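You operate a simulated robot arm through the tools that you are given. There is no shell and no other tool. Be economical: measure what you need, move in short steps, check, and stop when the job is done.

Carry out the task below with a simulated robot arm. There is one attempt and no reset: what you move stays moved.

JOB
Put things in order on the top of the green desk. At the end: the small yellow pot stands where the grey battery stood; the white glue bottle is in the blue tub; the grey battery from the top of the green desk stands where the red clip stood; the red clip is on the teal dish; whatever was shut is shut again. Leave all else as you found it, and nothing knocked over.

It is judged by the outcome, as a careful person would: the job done as asked, and still so three seconds after it is handed in. It fails if anything else is knocked over, pushed out of place, dropped, spilled or broken.

ROBOT AND FRAMES
A 7-joint arm with a two-finger parallel gripper, fixed in place. Base frame: the origin is at the foot of the arm, x ahead of it, y to its left, z up; the work surface is at about z = 0. Lengths are in m, angles in degrees, forces in N, time in s.
With the tool pointing down near the work surface it reaches from about 0.24 to 0.62 m from the base axis. Its first joint turns from -66.0 to 66.0 degrees. Payload 2.6 kg.
The tool frame sits at the grasp point between the pads (the TCP): z along the fingers, y along the line on which they close. The tips reach 0.03 m beyond it. The gripper opens to 0.094 m. The fingers are 0.028 m wide and 0.01 m thick; the gripper's body (0.05 by 0.096 m) begins 0.055 m behind the TCP.
Orientation is that of the tool frame in the base frame, as a unit quaternion [x, y, z, w]. With the fingers straight down and closing along the base's y, the tool's x points along the base's -x, its y along +y and its z along -z.

CONTROLS
- The arm moves only by the tool arm_command. Its argument "motion" is a list of rows, each a list of 7 numbers: the shift along the tool's x, y, z in m, then the turn, a rotation vector about the tool's x, y, z in degrees, then the finger opening in m, from 0 to 0.094. In form: [[x, y, z, wx, wy, wz, grip], ...]. A call has 1 to 20 rows; each row is the pose to reach, as a shift and turn from the pose commanded when the call began, along the tool's axes at that moment. A row lasts 0.2 s, in which the tool goes at most 0.05 m and 8.6 degrees; a call with a longer step from one row to the next is refused whole, and so is a gripper value outside its range. Where a pose cannot be reached the arm comes as near as it can. A force on the tool above 40 N (or 10 N above the force at the start of the call, whichever is more), or a blocked arm, ends the call early, and 0.2 s more pass. The fingers move at their own pace (about 0.072 m/s each) and stop on an object; they squeeze with about 20 N. The grip force told is the motor's: it shows also when the fingers shut on nothing. Time passes only in rows, and 0.2 s behind the last, so rows that repeat a pose let the fingers close. It gives the time, the measured TCP pose, the force on the tool (base axes), the opening and the grip force at its end, in the units of the frame above (readings bear some noise), and new pictures: "show" is both (left out), scene, wrist or none.
- Cameras (640 x 400 px; columns grow to the right, rows downward): "scene" is fixed at [0.0196, 0.4215, 0.5927]; the picture's right is [-0.86, -0.50, 0.00], its down [-0.26, 0.44, -0.86] and it looks along [0.43, -0.74, -0.51] (base axes); focal length 356 px, centre (320, 200). "wrist" rides on the gripper at [0.076, 0.014, -0.102] in the tool frame; the picture's right is [-0.18, 0.98, 0.00], its down [-0.75, -0.14, -0.64] and it looks along [-0.63, -0.12, 0.77] (tool axes); focal length 243 px, centre (320, 200).
- point_at(camera, pixels): for up to 12 pixels [column, row] of the newest picture of that camera ("zoom" is the newest enlarged one), the place [x, y, z] in the base frame of the surface seen there, good to about 0.003 m, but the place of the scene camera against the robot may be out by one fixed shift of up to 0.025 m in any direction. The clock stands still meanwhile.
- enlarge(camera, box): a new picture of the part [left, top, right, bottom] of that camera's present view, enlarged. The clock stands still meanwhile.
- sign_off(): hands the job in; it is judged then, once.

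Keep the steps short. Do not move on a guess: measure, check each grasp and each placing, and mend mistakes. In all there are 80 turns and 170 pictures (those below and enlarged ones count). Leave the gripper open and the arm clear of the work at the hand-in unless told otherwise, and finish with a single line.

The tools are called after ">>>" as a command line: name --pt "numbers of a row" for each row, then --argument value for the rest, lists and objects as JSON in quotes. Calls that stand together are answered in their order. arm_command: Moves the arm, as the interface text tells. Its arguments: {"type":"object","properties":{"motion":{"type":"array"},"show":{"type":"string","enum":["both","scene","wrist","none"]}},"required":["motion"]} The other tools are called the same way: point_at (camera, pixels) gives the place of the surface under pixels of a picture; enlarge (camera, box) takes an enlarged picture of a part of a camera's view; sign_off () hands the job in.

At the start:

```text
t: 0.0
position: [0.3599, 0.0103, 0.3664]
ee_rot: [0.0, 1.0, 0.0, 0.0]
contact_force: [-0.3, -0.1, 0.0]
width: 0.0937
grip_force: 0.1
```

scene: 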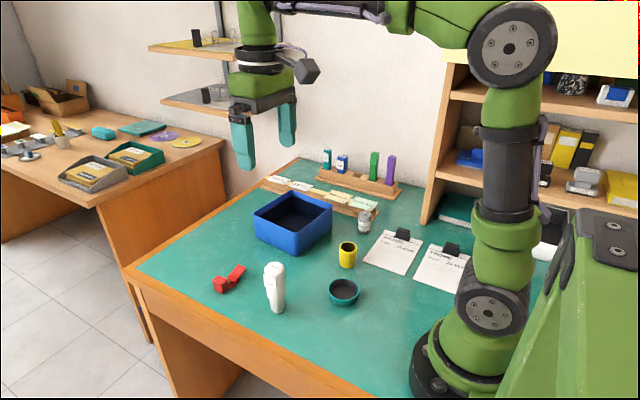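
wrist: 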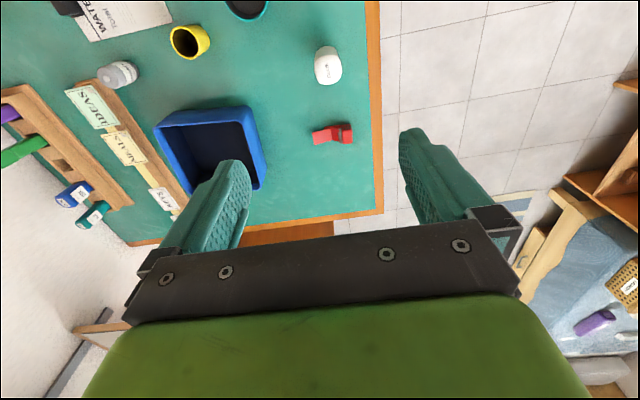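

I see the red clip (228,278), white bottle (274,288), teal dish (343,291), yellow pot (347,255), a grey cylinder (365,222) and blue tub (293,220). I'll enlarge and measure both views.

>>> enlarge --camera "scene" --box '[200, 140, 420, 320]'

>>> enlarge --camera "wrist" --box '[50, 0, 400, 230]'

>>> point_at --camera "wrist" --pixels '[[327, 65], [188, 42], [205, 38], [117, 75], [245, 5], [330, 134], [346, 133], [318, 137], [210, 150], [165, 120], [255, 115], [300, 200]]'

>>> point_at --camera "scene" --pixels '[[273, 266], [276, 308], [347, 246], [347, 266], [365, 213], [365, 230], [343, 291], [221, 284], [238, 270], [293, 225], [256, 213], [286, 228]]'

```text
2.22 times, centred on (310, 230) of scene
```

zoom: 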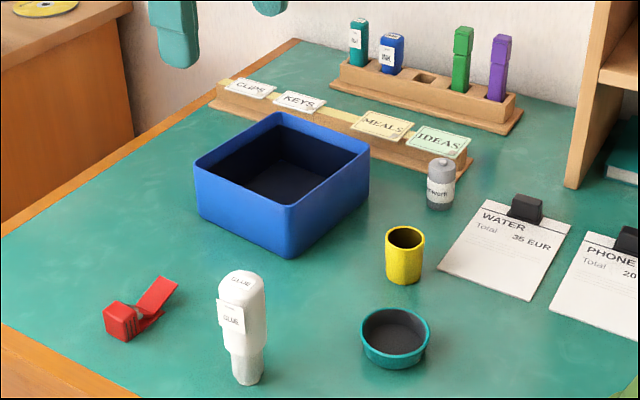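

```text
1.74 times, centred on (225, 115) of wrist
```

zoom: 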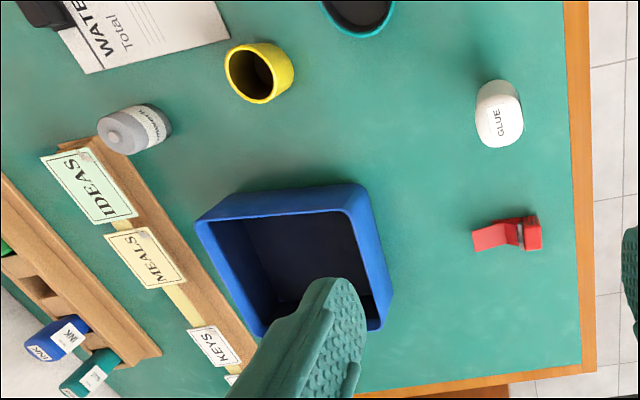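

```text
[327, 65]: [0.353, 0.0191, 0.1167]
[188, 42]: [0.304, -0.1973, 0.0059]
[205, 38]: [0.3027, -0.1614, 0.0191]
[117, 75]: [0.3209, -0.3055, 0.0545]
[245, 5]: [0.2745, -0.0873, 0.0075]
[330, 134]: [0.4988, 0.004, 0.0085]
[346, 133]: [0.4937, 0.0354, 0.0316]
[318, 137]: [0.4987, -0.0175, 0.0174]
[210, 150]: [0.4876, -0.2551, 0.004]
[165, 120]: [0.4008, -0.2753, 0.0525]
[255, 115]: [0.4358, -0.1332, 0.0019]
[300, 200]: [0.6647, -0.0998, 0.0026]
```

```text
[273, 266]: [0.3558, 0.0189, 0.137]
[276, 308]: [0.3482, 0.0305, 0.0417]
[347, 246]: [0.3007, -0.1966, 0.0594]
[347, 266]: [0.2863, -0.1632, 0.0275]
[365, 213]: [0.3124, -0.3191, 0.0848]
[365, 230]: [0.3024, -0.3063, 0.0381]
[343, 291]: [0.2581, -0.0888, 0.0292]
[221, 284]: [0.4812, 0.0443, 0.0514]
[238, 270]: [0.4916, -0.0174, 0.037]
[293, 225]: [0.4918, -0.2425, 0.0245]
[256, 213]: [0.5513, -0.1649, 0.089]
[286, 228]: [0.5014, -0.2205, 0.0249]
```

I'll measure edges on the newest zoom (the wrist one): battery top and base, clip outline, pot rim, and tub corners.

>>> point_at --camera "zoom" --pixels '[[116, 133], [100, 133], [132, 133], [116, 150], [116, 117], [500, 115], [500, 85], [500, 142], [482, 115], [518, 115], [255, 75], [244, 46]]'

>>> point_at --camera "zoom" --pixels '[[475, 231], [475, 248], [500, 223], [503, 244], [532, 216], [532, 233], [532, 248], [518, 234], [540, 233], [227, 72], [284, 60], [264, 100]]'

>>> point_at --camera "zoom" --pixels '[[199, 221], [350, 190], [388, 300], [290, 240], [320, 230], [360, 15], [328, 22], [390, 15], [275, 194], [372, 250], [230, 280], [345, 260]]'

```text
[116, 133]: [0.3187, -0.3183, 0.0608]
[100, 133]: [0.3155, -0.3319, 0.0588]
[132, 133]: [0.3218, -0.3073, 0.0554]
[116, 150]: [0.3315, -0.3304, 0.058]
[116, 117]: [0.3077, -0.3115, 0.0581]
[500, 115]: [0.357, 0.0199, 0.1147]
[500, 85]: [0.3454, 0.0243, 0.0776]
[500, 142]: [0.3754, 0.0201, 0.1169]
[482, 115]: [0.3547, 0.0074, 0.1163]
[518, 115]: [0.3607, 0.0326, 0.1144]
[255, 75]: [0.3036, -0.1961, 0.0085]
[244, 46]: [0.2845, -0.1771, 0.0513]
```

```text
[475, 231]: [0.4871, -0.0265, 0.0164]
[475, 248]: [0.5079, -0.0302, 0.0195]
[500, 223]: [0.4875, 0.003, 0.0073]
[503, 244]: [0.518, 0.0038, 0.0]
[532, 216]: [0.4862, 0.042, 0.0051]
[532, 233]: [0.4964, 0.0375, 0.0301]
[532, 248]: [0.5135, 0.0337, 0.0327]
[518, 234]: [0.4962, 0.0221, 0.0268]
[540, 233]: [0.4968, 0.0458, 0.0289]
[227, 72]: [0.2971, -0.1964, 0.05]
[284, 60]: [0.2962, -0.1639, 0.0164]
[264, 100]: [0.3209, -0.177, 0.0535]
```

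```text
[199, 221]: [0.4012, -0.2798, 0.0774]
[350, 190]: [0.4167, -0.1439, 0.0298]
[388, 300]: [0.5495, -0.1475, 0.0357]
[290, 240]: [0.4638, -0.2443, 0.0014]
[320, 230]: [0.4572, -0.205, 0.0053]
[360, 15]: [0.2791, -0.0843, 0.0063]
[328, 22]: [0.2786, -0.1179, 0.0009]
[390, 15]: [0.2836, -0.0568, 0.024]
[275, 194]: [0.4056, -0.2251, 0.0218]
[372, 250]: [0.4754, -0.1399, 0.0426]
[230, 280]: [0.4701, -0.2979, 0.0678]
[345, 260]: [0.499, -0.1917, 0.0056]
```

Clip spans y −0.03..0.048 at x≈0.50, with its block (top z≈0.031) at y≈0.022–0.048. I'll rotate the gripper 90° to close along base x and hover above the block.

>>> arm_command --pt "-0.02 0.003 0.01 0 0 7.5 0.07" --pt "-0.04 0.006 0.02 0 0 15 0.07" --pt "-0.06 0.009 0.03 0 0 22.5 0.07" --pt "-0.08 0.012 0.04 0 0 30 0.07" --pt "-0.1 0.015 0.05 0 0 37.5 0.07" --pt "-0.12 0.018 0.07 0 0 45 0.07" --pt "-0.14 0.021 0.09 0 0 52.5 0.07" --pt "-0.14 0.021 0.11 0 0 60 0.07" --pt "-0.14 0.021 0.135 0 0 67.5 0.07" --pt "-0.14 0.021 0.16 0 0 75 0.07" --pt "-0.14 0.021 0.185 0 0 82.5 0.07" --pt "-0.14 0.021 0.206 0 0 90 0.07" --pt "-0.14 0.021 0.226 0 0 90 0.07"

```text
t: 2.8
position: [0.502, 0.0305, 0.1406]
ee_rot: [0.708, 0.707, 0.0, 0.0]
contact_force: [-0.4, -0.2, -0.3]
width: 0.0699
grip_force: 0.2
```

scene: 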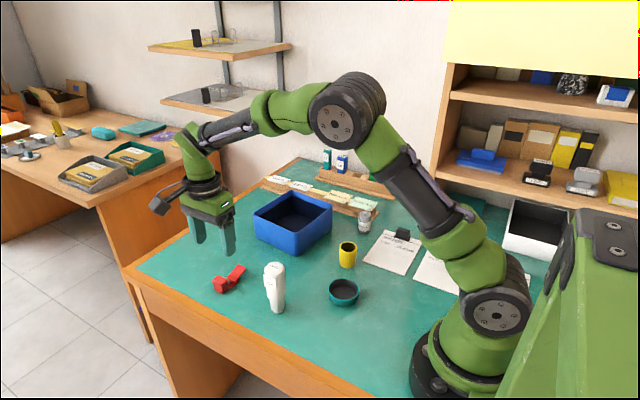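
wrist: 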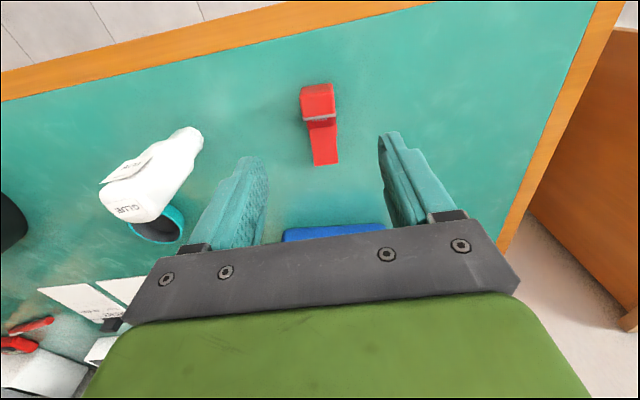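

Clip lies between the fingers in the wrist view (block at 318,100). I'll measure the clip precisely here along with the dish and glue.

>>> enlarge --camera "wrist" --box '[260, 60, 400, 180]'

>>> point_at --camera "wrist" --pixels '[[304, 90], [331, 87], [318, 86], [306, 113], [332, 113], [319, 105], [318, 120], [309, 127], [336, 123], [325, 140], [314, 164], [337, 162]]'

```text
3.33 times, centred on (330, 120) of wrist
```

zoom: 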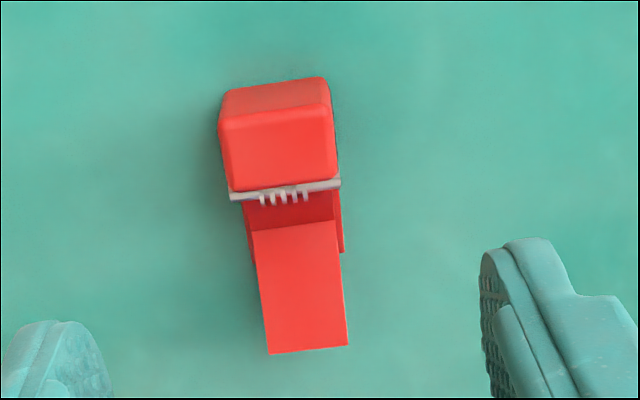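

```text
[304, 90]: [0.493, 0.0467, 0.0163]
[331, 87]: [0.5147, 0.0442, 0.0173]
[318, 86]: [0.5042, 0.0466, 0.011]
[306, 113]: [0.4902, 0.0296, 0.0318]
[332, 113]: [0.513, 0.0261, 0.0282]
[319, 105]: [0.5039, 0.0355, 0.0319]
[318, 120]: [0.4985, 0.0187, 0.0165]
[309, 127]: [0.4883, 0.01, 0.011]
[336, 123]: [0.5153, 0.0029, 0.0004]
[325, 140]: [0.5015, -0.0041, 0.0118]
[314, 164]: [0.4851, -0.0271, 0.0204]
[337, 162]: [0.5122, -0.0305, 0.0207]
```

Block centre ≈ (0.5025, 0.035), turned about 3°. Descend to z≈0.042 and close.

>>> arm_command --pt "0.003 0 0.04 0 0 3 0.06" --pt "0.003 0.0005 0.075 0 0 3 0.06" --pt "0.003 0.0005 0.0986 0 0 3 0.06" --pt "0.003 0.0005 0.0986 0 0 3 0.06" --pt "0.003 0.0005 0.0986 0 0 3 0.015" --pt "0.003 0.0005 0.0986 0 0 3 0.015" --pt "0.003 0.0005 0.0986 0 0 3 0.015"

```text
t: 4.4
position: [0.5025, 0.0323, 0.0428]
ee_rot: [0.726, 0.688, 0.001, 0.0]
contact_force: [-0.1, -0.4, -0.3]
width: 0.0289
grip_force: 20.1
```

scene: 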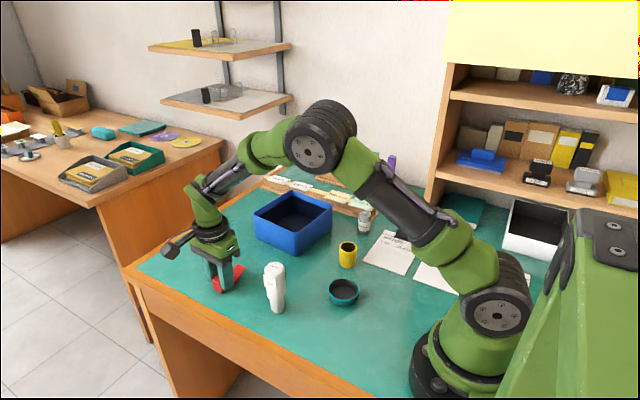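
wrist: 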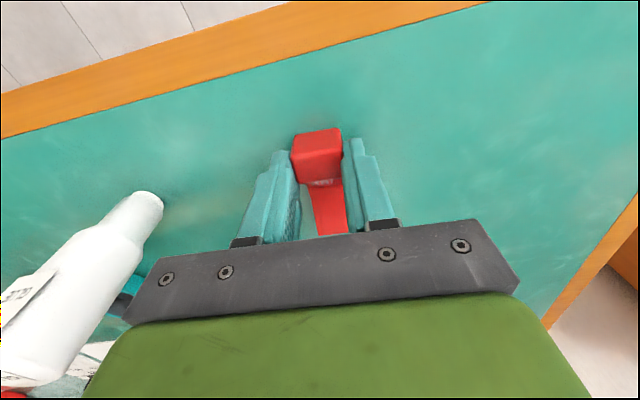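

Gripped (width 0.029, 20 N). Lift straight up to z≈0.24.

>>> arm_command --pt "0 0 -0.03 0 0 0 0.015" --pt "0 0 -0.08 0 0 0 0.015" --pt "0 0 -0.13 0 0 0 0.015" --pt "0 0 -0.18 0 0 0 0.015" --pt "0 0 -0.2 0 0 0 0.015"

>>> enlarge --camera "scene" --box '[230, 200, 390, 320]'

>>> point_at --camera "scene" --pixels '[[328, 289], [358, 289], [343, 279], [343, 298], [343, 287], [343, 292], [310, 300], [365, 212], [347, 244], [365, 224], [273, 264], [276, 313]]'

```text
t: 5.6
position: [0.5031, 0.0343, 0.2423]
ee_rot: [0.725, 0.688, 0.0, 0.0]
contact_force: [-0.8, -0.1, 0.4]
width: 0.0289
grip_force: 20.1
```

scene: 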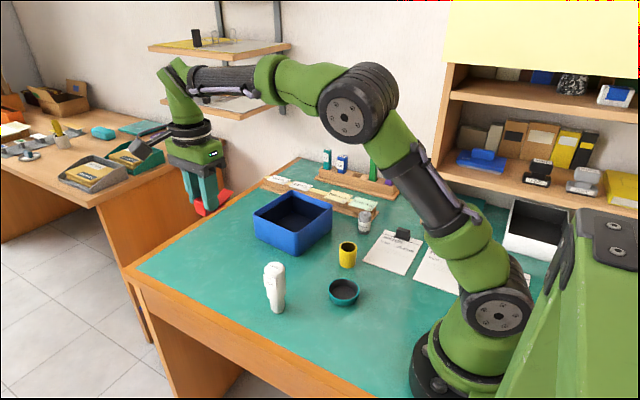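
wrist: 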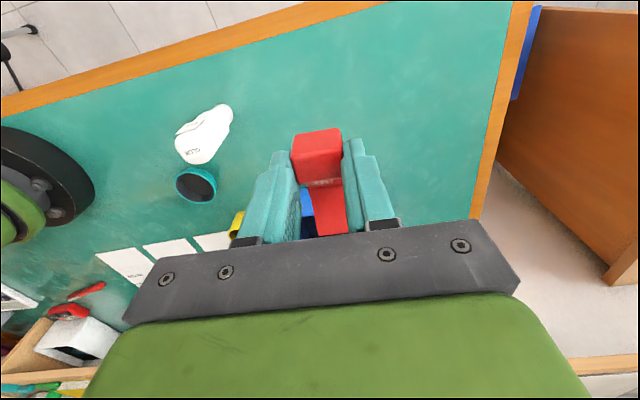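

```text
3.33 times, centred on (310, 260) of scene
```

zoom: 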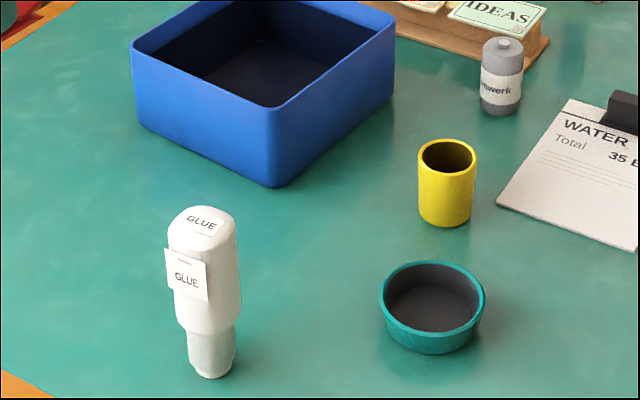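

```text
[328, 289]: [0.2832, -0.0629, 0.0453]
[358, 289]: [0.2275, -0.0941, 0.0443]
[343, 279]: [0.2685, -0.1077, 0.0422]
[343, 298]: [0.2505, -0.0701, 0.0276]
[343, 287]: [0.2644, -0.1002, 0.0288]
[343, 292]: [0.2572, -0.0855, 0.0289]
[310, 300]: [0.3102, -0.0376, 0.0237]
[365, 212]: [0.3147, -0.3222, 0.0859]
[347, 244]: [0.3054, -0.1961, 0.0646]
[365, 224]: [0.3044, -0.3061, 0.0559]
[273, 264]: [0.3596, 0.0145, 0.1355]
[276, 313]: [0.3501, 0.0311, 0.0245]
```

Measure the dish from this wrist view.

>>> point_at --camera "wrist" --pixels '[[177, 186], [215, 184], [195, 200], [195, 169], [196, 185], [196, 192], [230, 215], [182, 175], [210, 197]]'

```text
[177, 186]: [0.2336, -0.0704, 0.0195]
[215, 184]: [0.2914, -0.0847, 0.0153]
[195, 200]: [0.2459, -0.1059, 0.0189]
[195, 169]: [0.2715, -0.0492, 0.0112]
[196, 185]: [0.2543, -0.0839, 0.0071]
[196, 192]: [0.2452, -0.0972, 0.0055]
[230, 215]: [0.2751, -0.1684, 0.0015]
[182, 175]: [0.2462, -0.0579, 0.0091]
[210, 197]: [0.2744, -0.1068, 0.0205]
```

Dish rim circle: centre ≈ (0.261,−0.080), outer radius ≈0.031, rim z≈0.02, floor ≈0.006. Carry the clip above it at z 0.24, then down to 0.13 and look.

>>> arm_command --pt "-0.02 -0.0394 0 0 0 0 0.015" --pt "-0.04 -0.0788 0 0 0 0 0.015" --pt "-0.0604 -0.1182 0 0 0 0 0.015" --pt "-0.0804 -0.1575 0 0 0 0 0.015" --pt "-0.1 -0.1969 0 0 0 0 0.015" --pt "-0.1207 -0.2362 0 0 0 0 0.015" --pt "-0.1207 -0.2362 0.04 0 0 0 0.015" --pt "-0.1207 -0.2362 0.08 0 0 0 0.015" --pt "-0.1207 -0.2362 0.112 0 0 0 0.015"

>>> enlarge --camera "wrist" --box '[200, 60, 440, 260]'

>>> enlarge --camera "scene" --box '[230, 180, 430, 330]'

```text
t: 7.6
position: [0.2617, -0.0746, 0.1289]
ee_rot: [0.726, 0.688, 0.0, 0.001]
contact_force: [-0.1, -0.1, -0.2]
width: 0.0288
grip_force: 20.0
```

scene: 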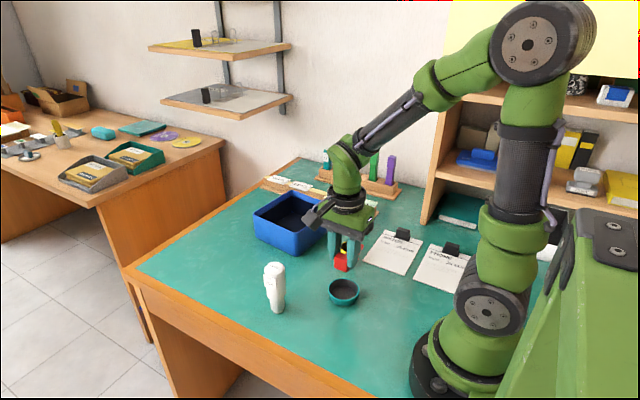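
wrist: 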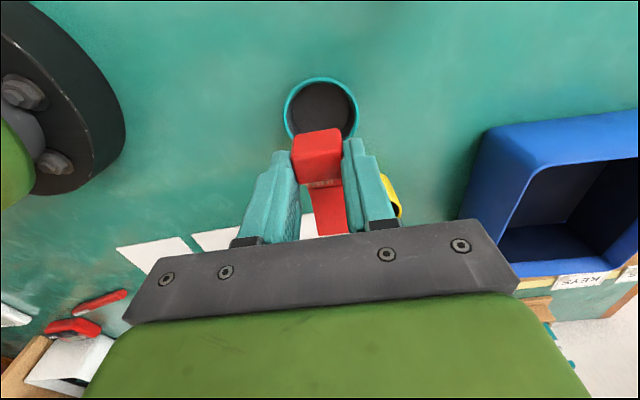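

```text
2.00 times, centred on (320, 160) of wrist
```

zoom: 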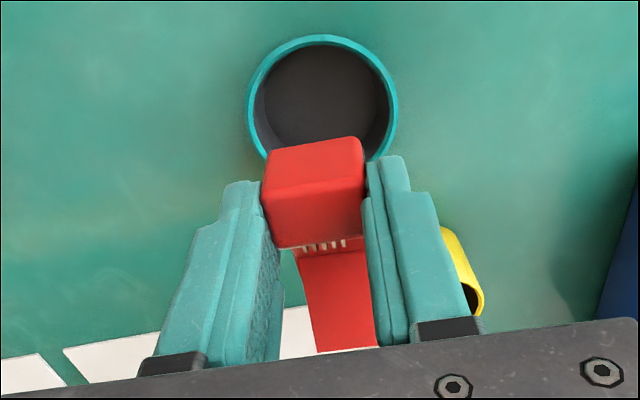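

```text
2.67 times, centred on (330, 255) of scene
```

zoom: 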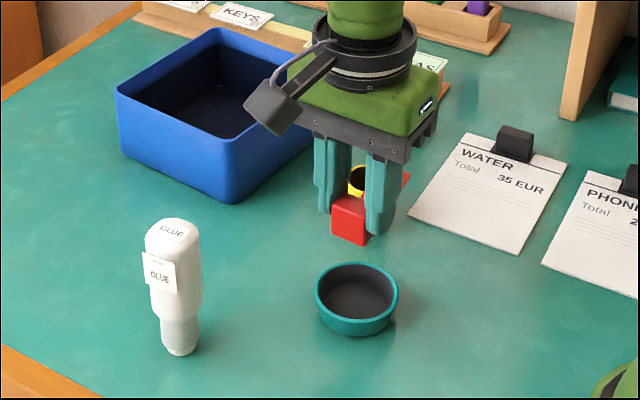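

Re-measure the dish rim from close.

>>> point_at --camera "wrist" --pixels '[[286, 108], [356, 108], [320, 80], [300, 86], [341, 86], [320, 105], [320, 117]]'

```text
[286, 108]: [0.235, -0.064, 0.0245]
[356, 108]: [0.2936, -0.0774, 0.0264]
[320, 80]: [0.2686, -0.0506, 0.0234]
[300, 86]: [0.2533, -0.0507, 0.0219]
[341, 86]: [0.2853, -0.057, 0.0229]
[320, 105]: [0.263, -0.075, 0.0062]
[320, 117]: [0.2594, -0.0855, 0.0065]
```

Rim centre ≈ (0.263,−0.079), rim z≈0.024. Lower so fingertips stay just above the rim (TCP z≈0.057), release a little, then rise.

>>> arm_command --pt "0.001 0.001 0.03 0 0 0 0.015" --pt "0.001 0.001 0.055 0 0 0 0.015" --pt "0.001 0.001 0.071 0 0 0 0.015" --pt "0.001 0.001 0.071 0 0 0 0.015" --pt "0.001 0.001 0.071 0 0 0 0.035" --pt "0.001 0.001 0.071 0 0 0 0.045" --pt "0.001 0.001 0.071 0 0 0 0.045"

>>> enlarge --camera "scene" --box '[270, 200, 430, 320]'

```text
t: 9.2
position: [0.2611, -0.0746, 0.059]
ee_rot: [0.725, 0.689, 0.0, 0.0]
contact_force: [0.7, -0.2, -1.0]
width: 0.045
grip_force: 0.0
```

scene: 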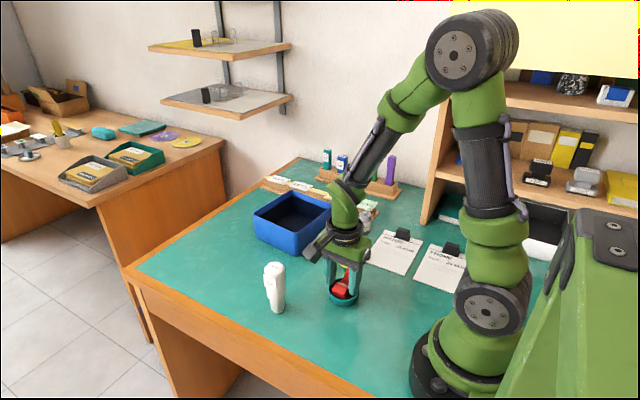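
wrist: 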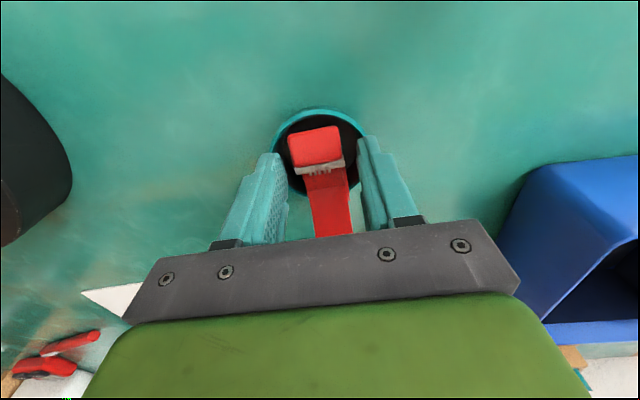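

```text
3.33 times, centred on (350, 260) of scene
```

zoom: 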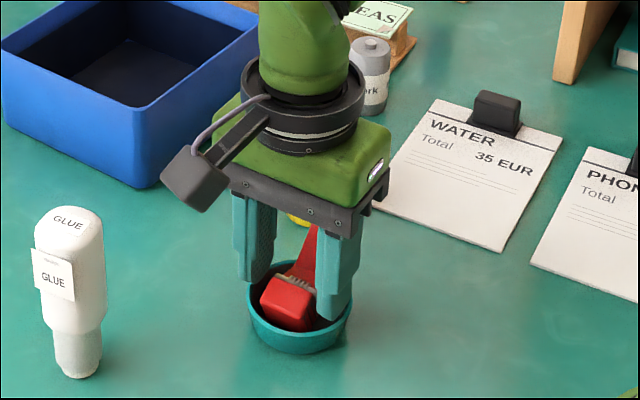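

Clip rests in the dish. Rise to 0.25, then move toward the battery for a survey (TCP ≈ (0.31,−0.24)).

>>> arm_command --pt "0 0 -0.03 0 0 0 0.045" --pt "0 0 -0.07 0 0 0 0.045" --pt "0 0 -0.11 0 0 0 0.06" --pt "0 0 -0.15 0 0 0 0.07" --pt "-0.04 0.01 -0.16 0 0 0 0.07" --pt "-0.08 0.02 -0.16 0 0 0 0.07" --pt "-0.12 0.03 -0.16 0 0 0 0.07" --pt "-0.16 0.04 -0.16 0 0 0 0.07" --pt "-0.175 0.05 -0.14 0 0 0 0.07"

>>> enlarge --camera "scene" --box '[270, 200, 430, 320]'

>>> enlarge --camera "wrist" --box '[200, 40, 440, 240]'

```text
t: 11.2
position: [0.3012, -0.2513, 0.2002]
ee_rot: [0.726, 0.688, 0.0, 0.0]
contact_force: [-0.1, -0.5, -1.0]
width: 0.0699
grip_force: 0.1
```

scene: 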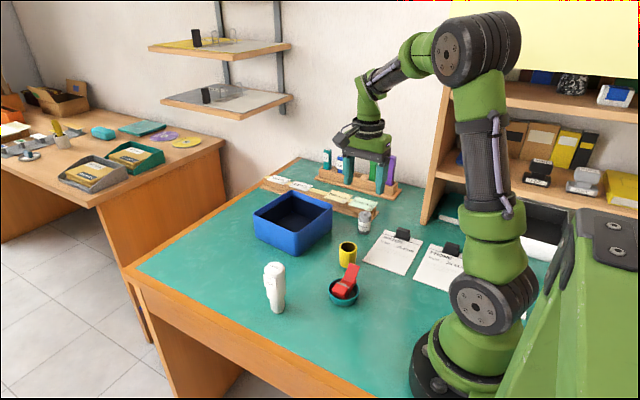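
wrist: 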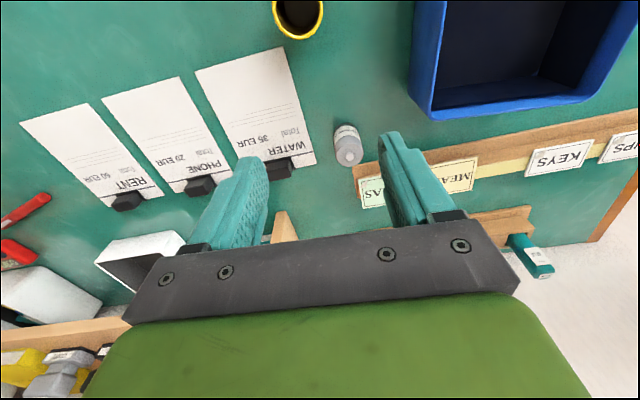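

```text
3.33 times, centred on (350, 260) of scene
```

zoom: 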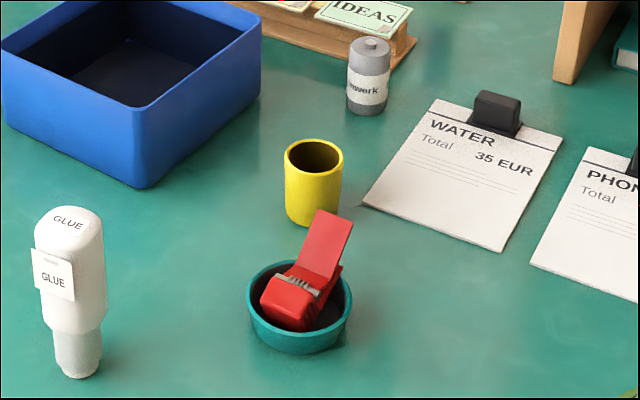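

```text
2.00 times, centred on (320, 140) of wrist
```

zoom: 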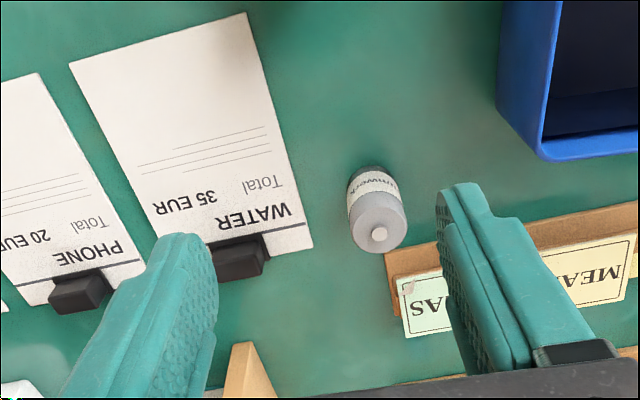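

Measure battery top, base, and neighbours (zoomed wrist view), plus the clip's dish fit looks good.

>>> point_at --camera "zoom" --pixels '[[378, 235], [354, 230], [404, 226], [378, 248], [378, 200], [366, 170], [350, 190], [398, 190], [395, 255], [400, 290], [245, 262], [300, 235]]'

```text
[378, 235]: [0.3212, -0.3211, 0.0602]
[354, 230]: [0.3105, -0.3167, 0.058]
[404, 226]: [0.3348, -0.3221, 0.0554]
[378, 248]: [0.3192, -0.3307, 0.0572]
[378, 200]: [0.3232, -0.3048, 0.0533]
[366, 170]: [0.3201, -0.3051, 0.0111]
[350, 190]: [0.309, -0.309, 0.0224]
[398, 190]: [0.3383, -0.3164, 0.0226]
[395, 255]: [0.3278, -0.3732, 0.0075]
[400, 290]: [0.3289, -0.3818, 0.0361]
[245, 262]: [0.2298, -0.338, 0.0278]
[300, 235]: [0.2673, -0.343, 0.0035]
```

Measure the card box front edge.

>>> point_at --camera "zoom" --pixels '[[387, 254], [410, 246], [434, 240], [390, 270], [540, 225], [600, 210], [392, 300], [430, 260], [620, 228]]'

>>> point_at --camera "scene" --pixels '[[377, 207], [373, 217], [355, 212], [340, 205], [376, 215]]'

```text
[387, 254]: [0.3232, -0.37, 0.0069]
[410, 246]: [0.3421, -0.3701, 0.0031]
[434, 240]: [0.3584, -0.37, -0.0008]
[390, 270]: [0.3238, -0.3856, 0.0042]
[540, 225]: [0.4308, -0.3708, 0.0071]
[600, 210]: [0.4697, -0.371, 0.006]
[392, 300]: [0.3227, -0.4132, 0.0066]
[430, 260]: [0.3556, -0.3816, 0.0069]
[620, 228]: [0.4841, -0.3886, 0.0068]
```

```text
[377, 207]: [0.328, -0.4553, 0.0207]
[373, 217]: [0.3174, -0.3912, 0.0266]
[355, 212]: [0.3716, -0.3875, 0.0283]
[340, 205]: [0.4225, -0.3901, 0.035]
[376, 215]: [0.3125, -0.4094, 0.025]
```

Card box front is at y=−0.37, clear of fingers at y −0.333..−0.305. Hover over battery at (0.322,−0.319), z 0.11.

>>> arm_command --pt "-0.033 0.012 0 0 0 0 0.055" --pt "-0.0665 0.0243 0 0 0 0 0.055" --pt "-0.0665 0.0243 0.045 0 0 0 0.055" --pt "-0.0665 0.0243 0.09 0 0 0 0.055" --pt "-0.0665 0.0243 0.09 0 0 0 0.055"

>>> enlarge --camera "wrist" --box '[220, 60, 420, 240]'

```text
t: 12.4
position: [0.3227, -0.3175, 0.1114]
ee_rot: [0.726, 0.688, 0.0, 0.0]
contact_force: [-0.8, 0.8, 0.3]
width: 0.0553
grip_force: 0.2
```

scene: 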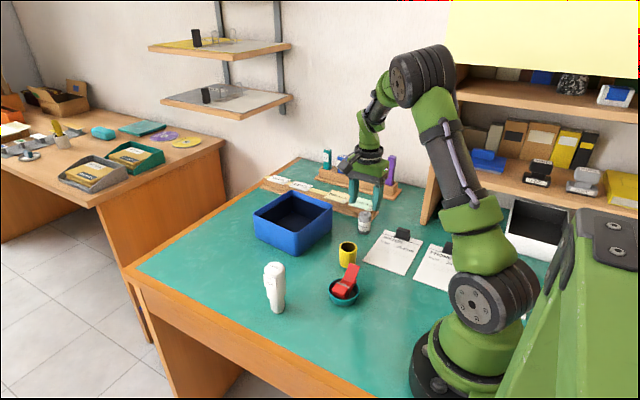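
wrist: 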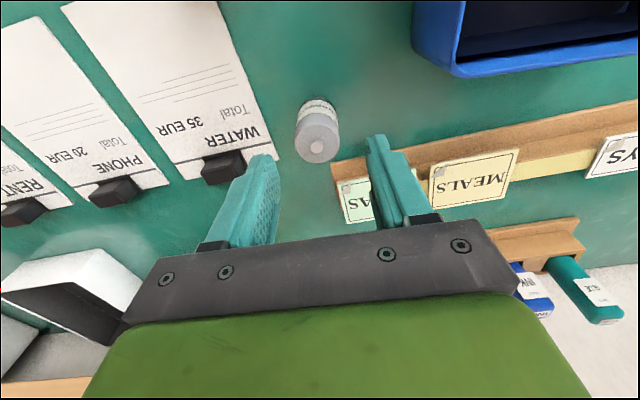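

```text
2.22 times, centred on (320, 150) of wrist
```

zoom: 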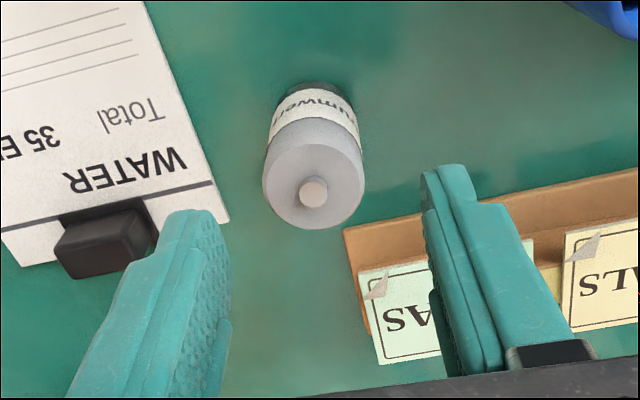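

Battery nub at (317,147), matching the TCP axis. Descend to z≈0.04 and close.

>>> arm_command --pt "0 -0.001 0.035 0 0 0 0.055" --pt "0 -0.001 0.0714 0 0 0 0.055" --pt "0 -0.001 0.0714 0 0 0 0.055" --pt "0 -0.001 0.0714 0 0 0 0.02" --pt "0 -0.001 0.0714 0 0 0 0.02" --pt "0 -0.001 0.0714 0 0 0 0.02"

```text
t: 13.8
position: [0.3215, -0.3205, 0.0375]
ee_rot: [0.726, 0.688, 0.0, 0.001]
contact_force: [-0.4, -0.1, -0.3]
width: 0.0323
grip_force: 19.9
```

scene: 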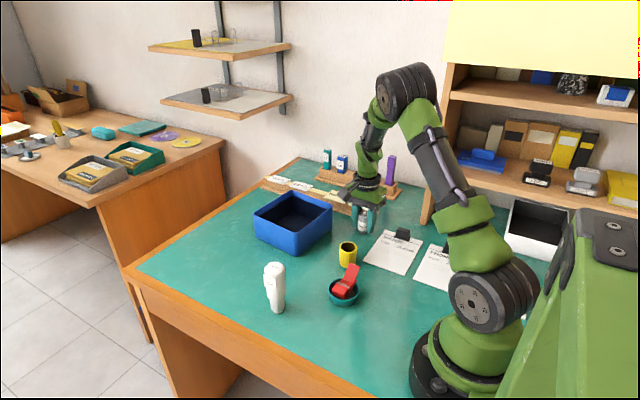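
wrist: 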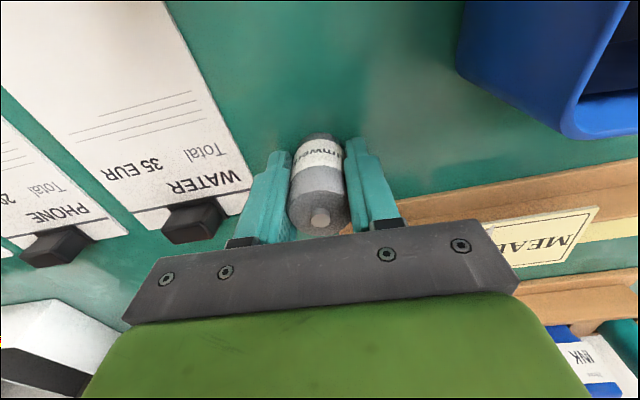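

Gripped (0.032, 20 N). Lift, carry to above the clip's old place (0.500, 0.009), stop at z≈0.13.

>>> arm_command --pt "0 0 -0.03 0 0 0 0.02" --pt "0 0 -0.08 0 0 0 0.02" --pt "0 0 -0.13 0 0 0 0.02" --pt "0 0 -0.18 0 0 0 0.02" --pt "0.0375 0.0179 -0.2 0 0 0 0.02" --pt "0.0751 0.0358 -0.2 0 0 0 0.02" --pt "0.1126 0.0537 -0.2 0 0 0 0.02" --pt "0.15 0.0716 -0.2 0 0 0 0.02" --pt "0.1877 0.0896 -0.2 0 0 0 0.02" --pt "0.2252 0.1075 -0.2 0 0 0 0.02" --pt "0.2627 0.1254 -0.2 0 0 0 0.02" --pt "0.3003 0.1433 -0.2 0 0 0 0.02" --pt "0.3378 0.1612 -0.19 0 0 0 0.02" --pt "0.3378 0.1612 -0.15 0 0 0 0.02" --pt "0.3378 0.1612 -0.11 0 0 0 0.02" --pt "0.3378 0.1612 -0.09 0 0 0 0.02"

```text
t: 17.2
position: [0.499, 0.0094, 0.1278]
ee_rot: [0.726, 0.688, 0.001, 0.001]
contact_force: [-1.1, 0.1, -0.3]
width: 0.0324
grip_force: 19.7
```

scene: 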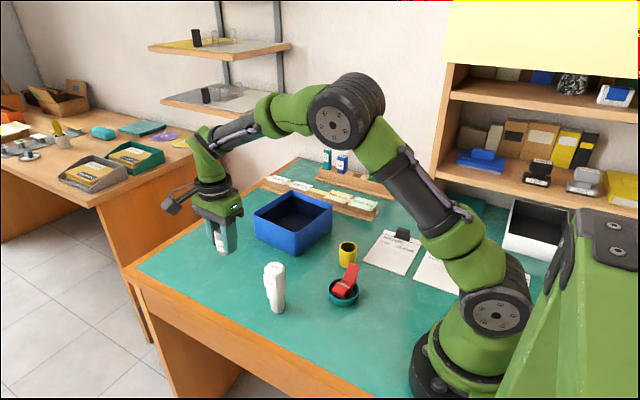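
wrist: 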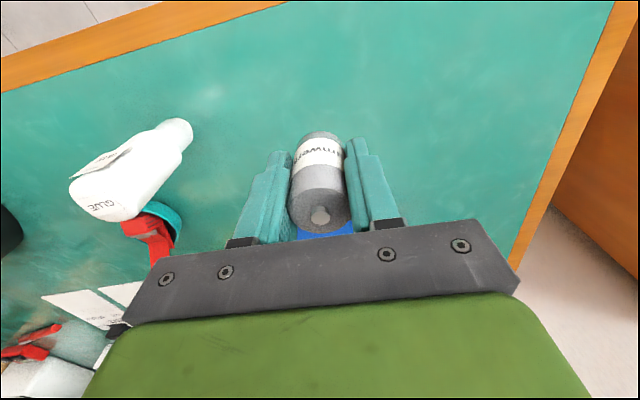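

Battery upright in grip. Lower 0.09 to the grasp height, pause, release.

>>> arm_command --pt "0 0 0.04 0 0 0 0.02" --pt "0 0 0.07 0 0 0 0.02" --pt "0 0 0.0895 0 0 0 0.02" --pt "0 0 0.0895 0 0 0 0.02" --pt "0 0 0.0895 0 0 0 0.02" --pt "0 0 0.0895 0 0 0 0.04" --pt "0 0 0.0895 0 0 0 0.055" --pt "0 0 0.0895 0 0 0 0.055"

```text
t: 19.0
position: [0.5001, 0.0094, 0.0399]
ee_rot: [0.726, 0.688, 0.0, 0.0]
contact_force: [-0.7, -0.9, 0.3]
width: 0.0551
grip_force: 0.1
```

scene: 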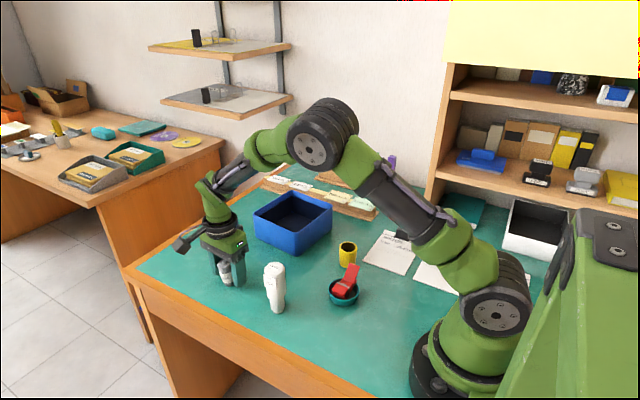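
wrist: 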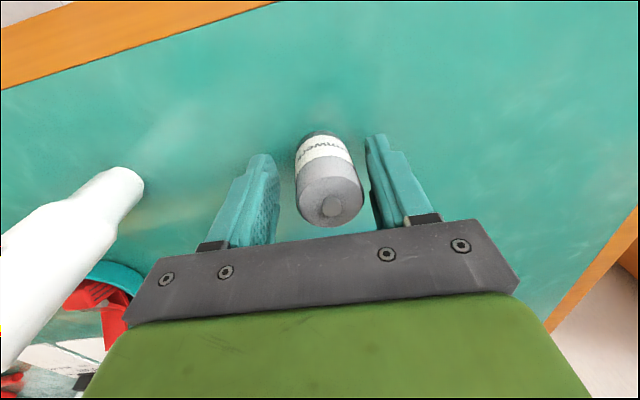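

Battery stands freely. Rise and travel to hover above the pot (0.302,−0.178), z≈0.12.

>>> arm_command --pt "0 0 -0.04 0 0 0 0.055" --pt "0 0 -0.08 0 0 0 0.06" --pt "0 0 -0.13 0 0 0 0.065" --pt "0 0 -0.18 0 0 0 0.065" --pt "-0.0329 -0.0313 -0.2 0 0 0 0.065" --pt "-0.0658 -0.0627 -0.2 0 0 0 0.065" --pt "-0.0987 -0.094 -0.2 0 0 0 0.065" --pt "-0.1316 -0.1253 -0.2 0 0 0 0.065" --pt "-0.1645 -0.1567 -0.2 0 0 0 0.065" --pt "-0.1974 -0.188 -0.19 0 0 0 0.065" --pt "-0.1974 -0.188 -0.15 0 0 0 0.065" --pt "-0.1974 -0.188 -0.11 0 0 0 0.065" --pt "-0.1974 -0.188 -0.08 0 0 0 0.065" --pt "-0.1974 -0.188 -0.08 0 0 0 0.065"

>>> enlarge --camera "wrist" --box '[220, 60, 420, 240]'

>>> enlarge --camera "scene" --box '[200, 200, 400, 340]'

```text
t: 22.0
position: [0.3027, -0.1785, 0.1197]
ee_rot: [0.725, 0.688, 0.0, -0.001]
contact_force: [0.7, -0.3, 0.1]
width: 0.0652
grip_force: 0.0
```

scene: 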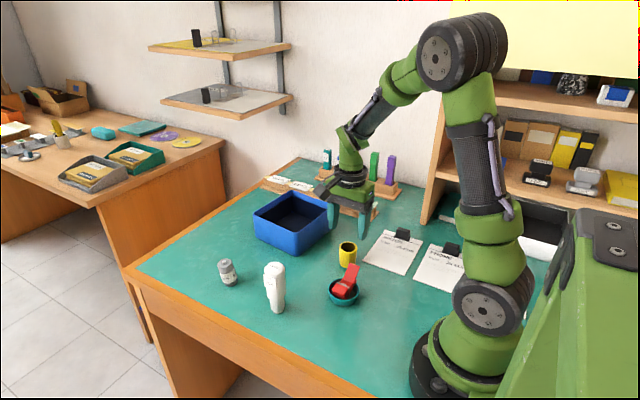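
wrist: 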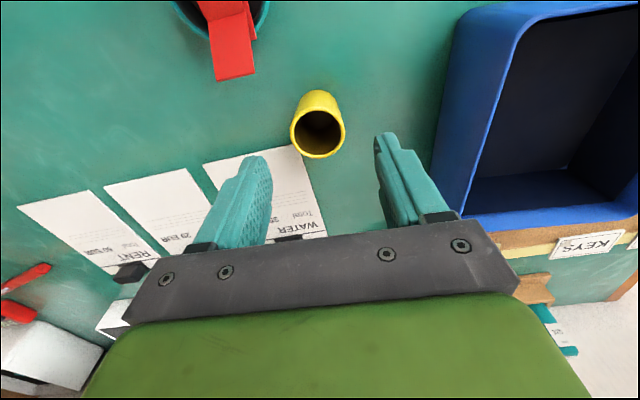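

```text
2.22 times, centred on (320, 150) of wrist
```

zoom: 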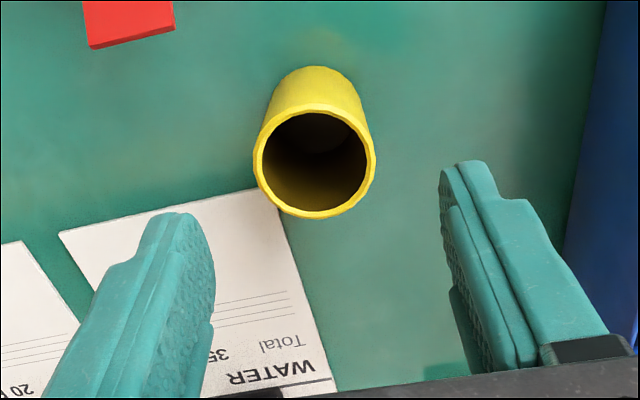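

```text
2.86 times, centred on (300, 270) of scene
```

zoom: 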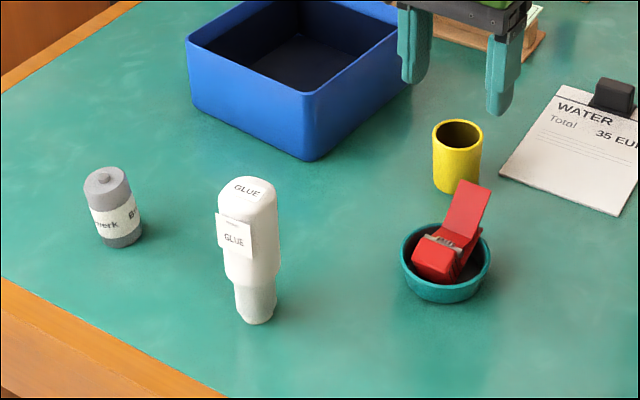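

Pot rim centre at (317,134), as expected. Descend to z≈0.042 and close.

>>> arm_command --pt "0 -0.0015 0.04 0 0 0 0.065" --pt "0 -0.0015 0.078 0 0 0 0.065" --pt "0 -0.0015 0.078 0 0 0 0.065" --pt "0 -0.0015 0.078 0 0 0 0.025" --pt "0 -0.0015 0.078 0 0 0 0.025" --pt "0 -0.0015 0.078 0 0 0 0.025"

```text
t: 23.4
position: [0.3004, -0.179, 0.0425]
ee_rot: [0.726, 0.688, -0.001, 0.0]
contact_force: [-0.5, 0.7, -0.7]
width: 0.0397
grip_force: 20.1
```

scene: 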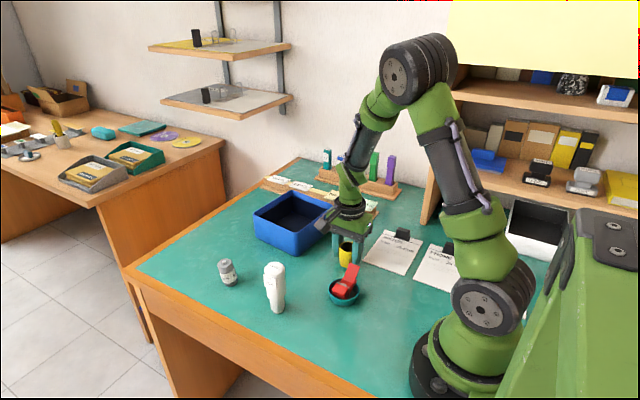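
wrist: 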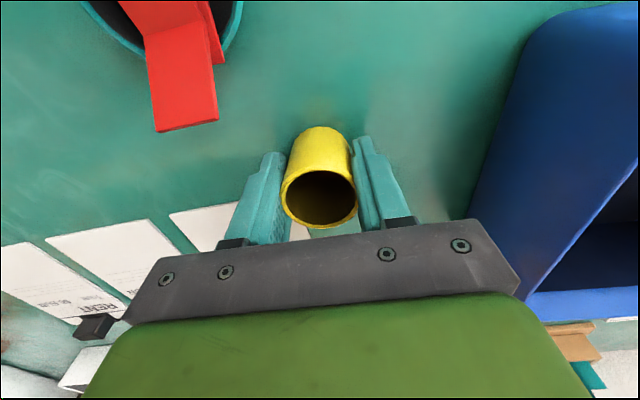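

Gripped (0.040). Lift, carry to above the battery's old place (0.3215,−0.3195), stop at z≈0.12.

>>> arm_command --pt "0 0 -0.03 0 0 0 0.025" --pt "0 0 -0.08 0 0 0 0.025" --pt "0 0 -0.12 0 0 0 0.025" --pt "-0.035 0.007 -0.14 0 0 0 0.025" --pt "-0.07 0.014 -0.14 0 0 0 0.025" --pt "-0.105 0.021 -0.14 0 0 0 0.025" --pt "-0.1392 0.0278 -0.14 0 0 0 0.025" --pt "-0.1392 0.0278 -0.1 0 0 0 0.025" --pt "-0.1392 0.0278 -0.08 0 0 0 0.025" --pt "-0.1392 0.0278 -0.08 0 0 0 0.025"

```text
t: 25.6
position: [0.3212, -0.3193, 0.1224]
ee_rot: [0.725, 0.689, -0.001, 0.0]
contact_force: [-0.5, 0.1, -0.3]
width: 0.0395
grip_force: 20.2
```

scene: 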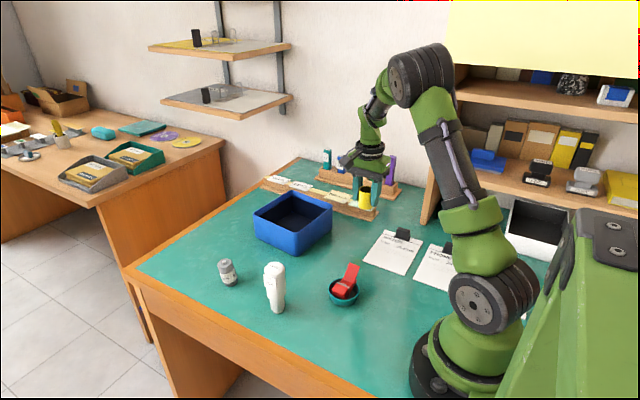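
wrist: 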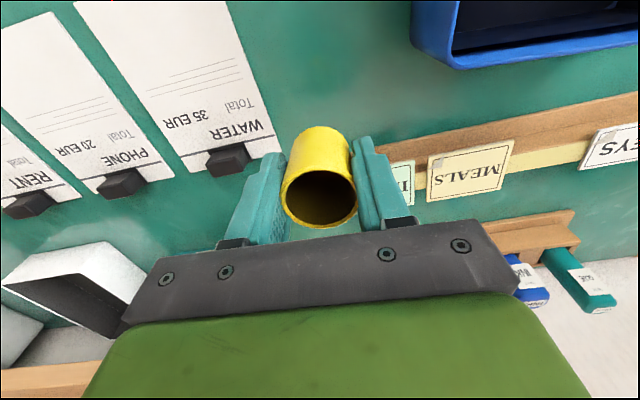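

Position reads (0.3212,−0.3193). Lower 0.0795, pause, release, and rise.

>>> arm_command --pt "0 0 0.04 0 0 0 0.025" --pt "0 0 0.065 0 0 0 0.025" --pt "0 0 0.0795 0 0 0 0.025" --pt "0 0 0.0795 0 0 0 0.025" --pt "0 0 0.0795 0 0 0 0.025" --pt "0 0 0.0795 0 0 0 0.045" --pt "0 0 0.0795 0 0 0 0.056" --pt "0 0 0.0795 0 0 0 0.056"

```text
t: 27.4
position: [0.3208, -0.3174, 0.0429]
ee_rot: [0.725, 0.688, 0.0, 0.0]
contact_force: [0.1, -0.5, 0.5]
width: 0.0559
grip_force: 0.1
```

scene: 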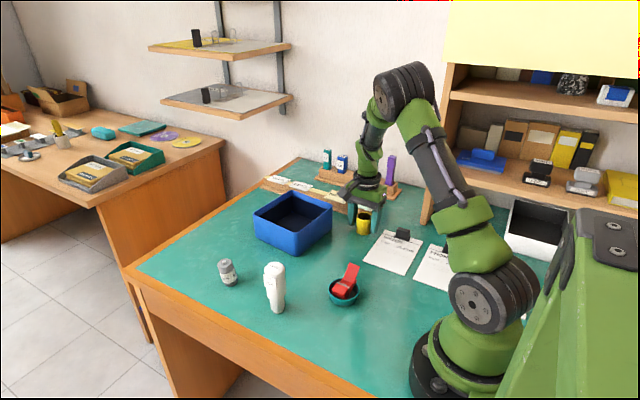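
wrist: 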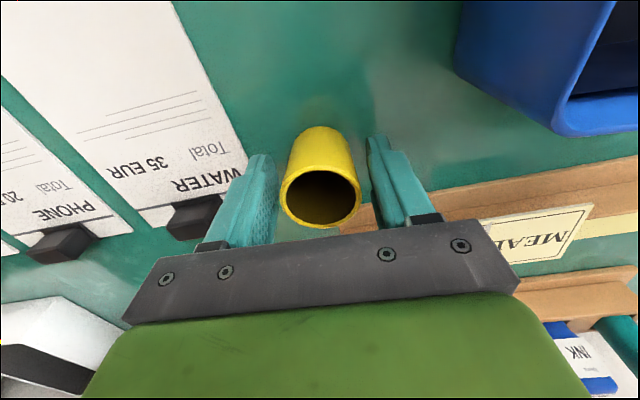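

Pot stands free. Rise to 0.23 and move to a hover over the glue (0.357, 0.02).

>>> arm_command --pt "0 0 -0.04 0 0 0 0.056" --pt "0 0 -0.08 0 0 0 0.07" --pt "0 0 -0.13 0 0 0 0.08" --pt "0 0 -0.17 0 0 0 0.08" --pt "0.0426 0.0023 -0.19 0 0 0 0.08" --pt "0.0852 0.0045 -0.19 0 0 0 0.08" --pt "0.1278 0.0068 -0.19 0 0 0 0.08" --pt "0.1704 0.009 -0.19 0 0 0 0.08" --pt "0.213 0.0113 -0.19 0 0 0 0.08" --pt "0.2557 0.0136 -0.19 0 0 0 0.08" --pt "0.2983 0.0158 -0.19 0 0 0 0.08" --pt "0.3409 0.0181 -0.19 0 0 0 0.08" --pt "0.3409 0.0181 -0.19 0 0 0 0.08"

>>> enlarge --camera "wrist" --box '[220, 20, 420, 200]'

>>> enlarge --camera "scene" --box '[200, 190, 420, 340]'

```text
t: 30.2
position: [0.3564, 0.0202, 0.2299]
ee_rot: [0.726, 0.688, 0.0, 0.0]
contact_force: [0.0, -0.3, 0.6]
width: 0.0799
grip_force: 0.1
```

scene: 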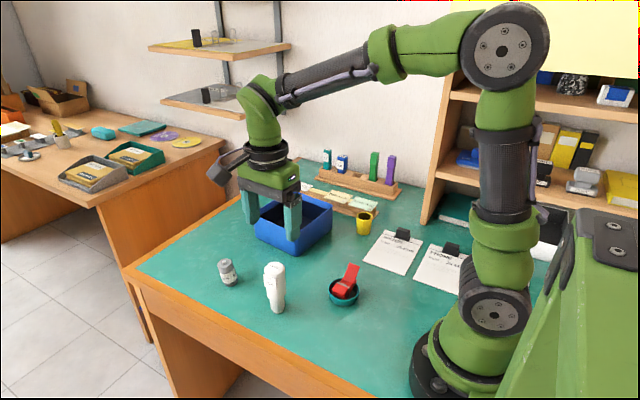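
wrist: 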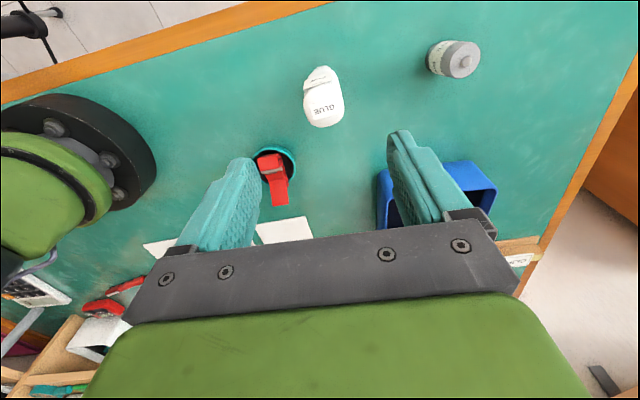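

```text
2.22 times, centred on (320, 110) of wrist
```

zoom: 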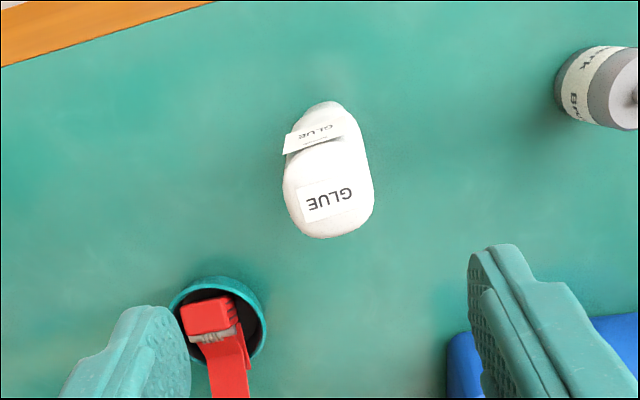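

```text
2.67 times, centred on (310, 265) of scene
```

zoom: 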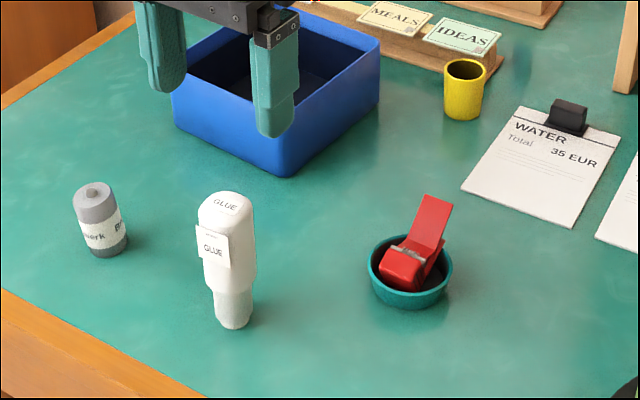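

The tag faces +y, so closing along x is right. Measure the bottle.

>>> point_at --camera "wrist" --pixels '[[305, 105], [341, 101], [322, 125], [323, 105], [323, 92], [305, 87], [331, 79], [322, 68], [330, 69], [313, 72], [339, 90], [310, 118]]'

```text
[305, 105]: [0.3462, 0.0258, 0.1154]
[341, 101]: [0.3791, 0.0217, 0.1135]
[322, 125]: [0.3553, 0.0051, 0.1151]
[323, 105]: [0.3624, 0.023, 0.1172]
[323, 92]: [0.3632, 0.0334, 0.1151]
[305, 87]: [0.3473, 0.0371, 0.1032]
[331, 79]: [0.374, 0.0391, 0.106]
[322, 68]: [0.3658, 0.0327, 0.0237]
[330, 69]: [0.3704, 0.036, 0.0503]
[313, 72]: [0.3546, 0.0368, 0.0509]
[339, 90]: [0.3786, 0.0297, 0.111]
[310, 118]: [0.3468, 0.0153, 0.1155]
```

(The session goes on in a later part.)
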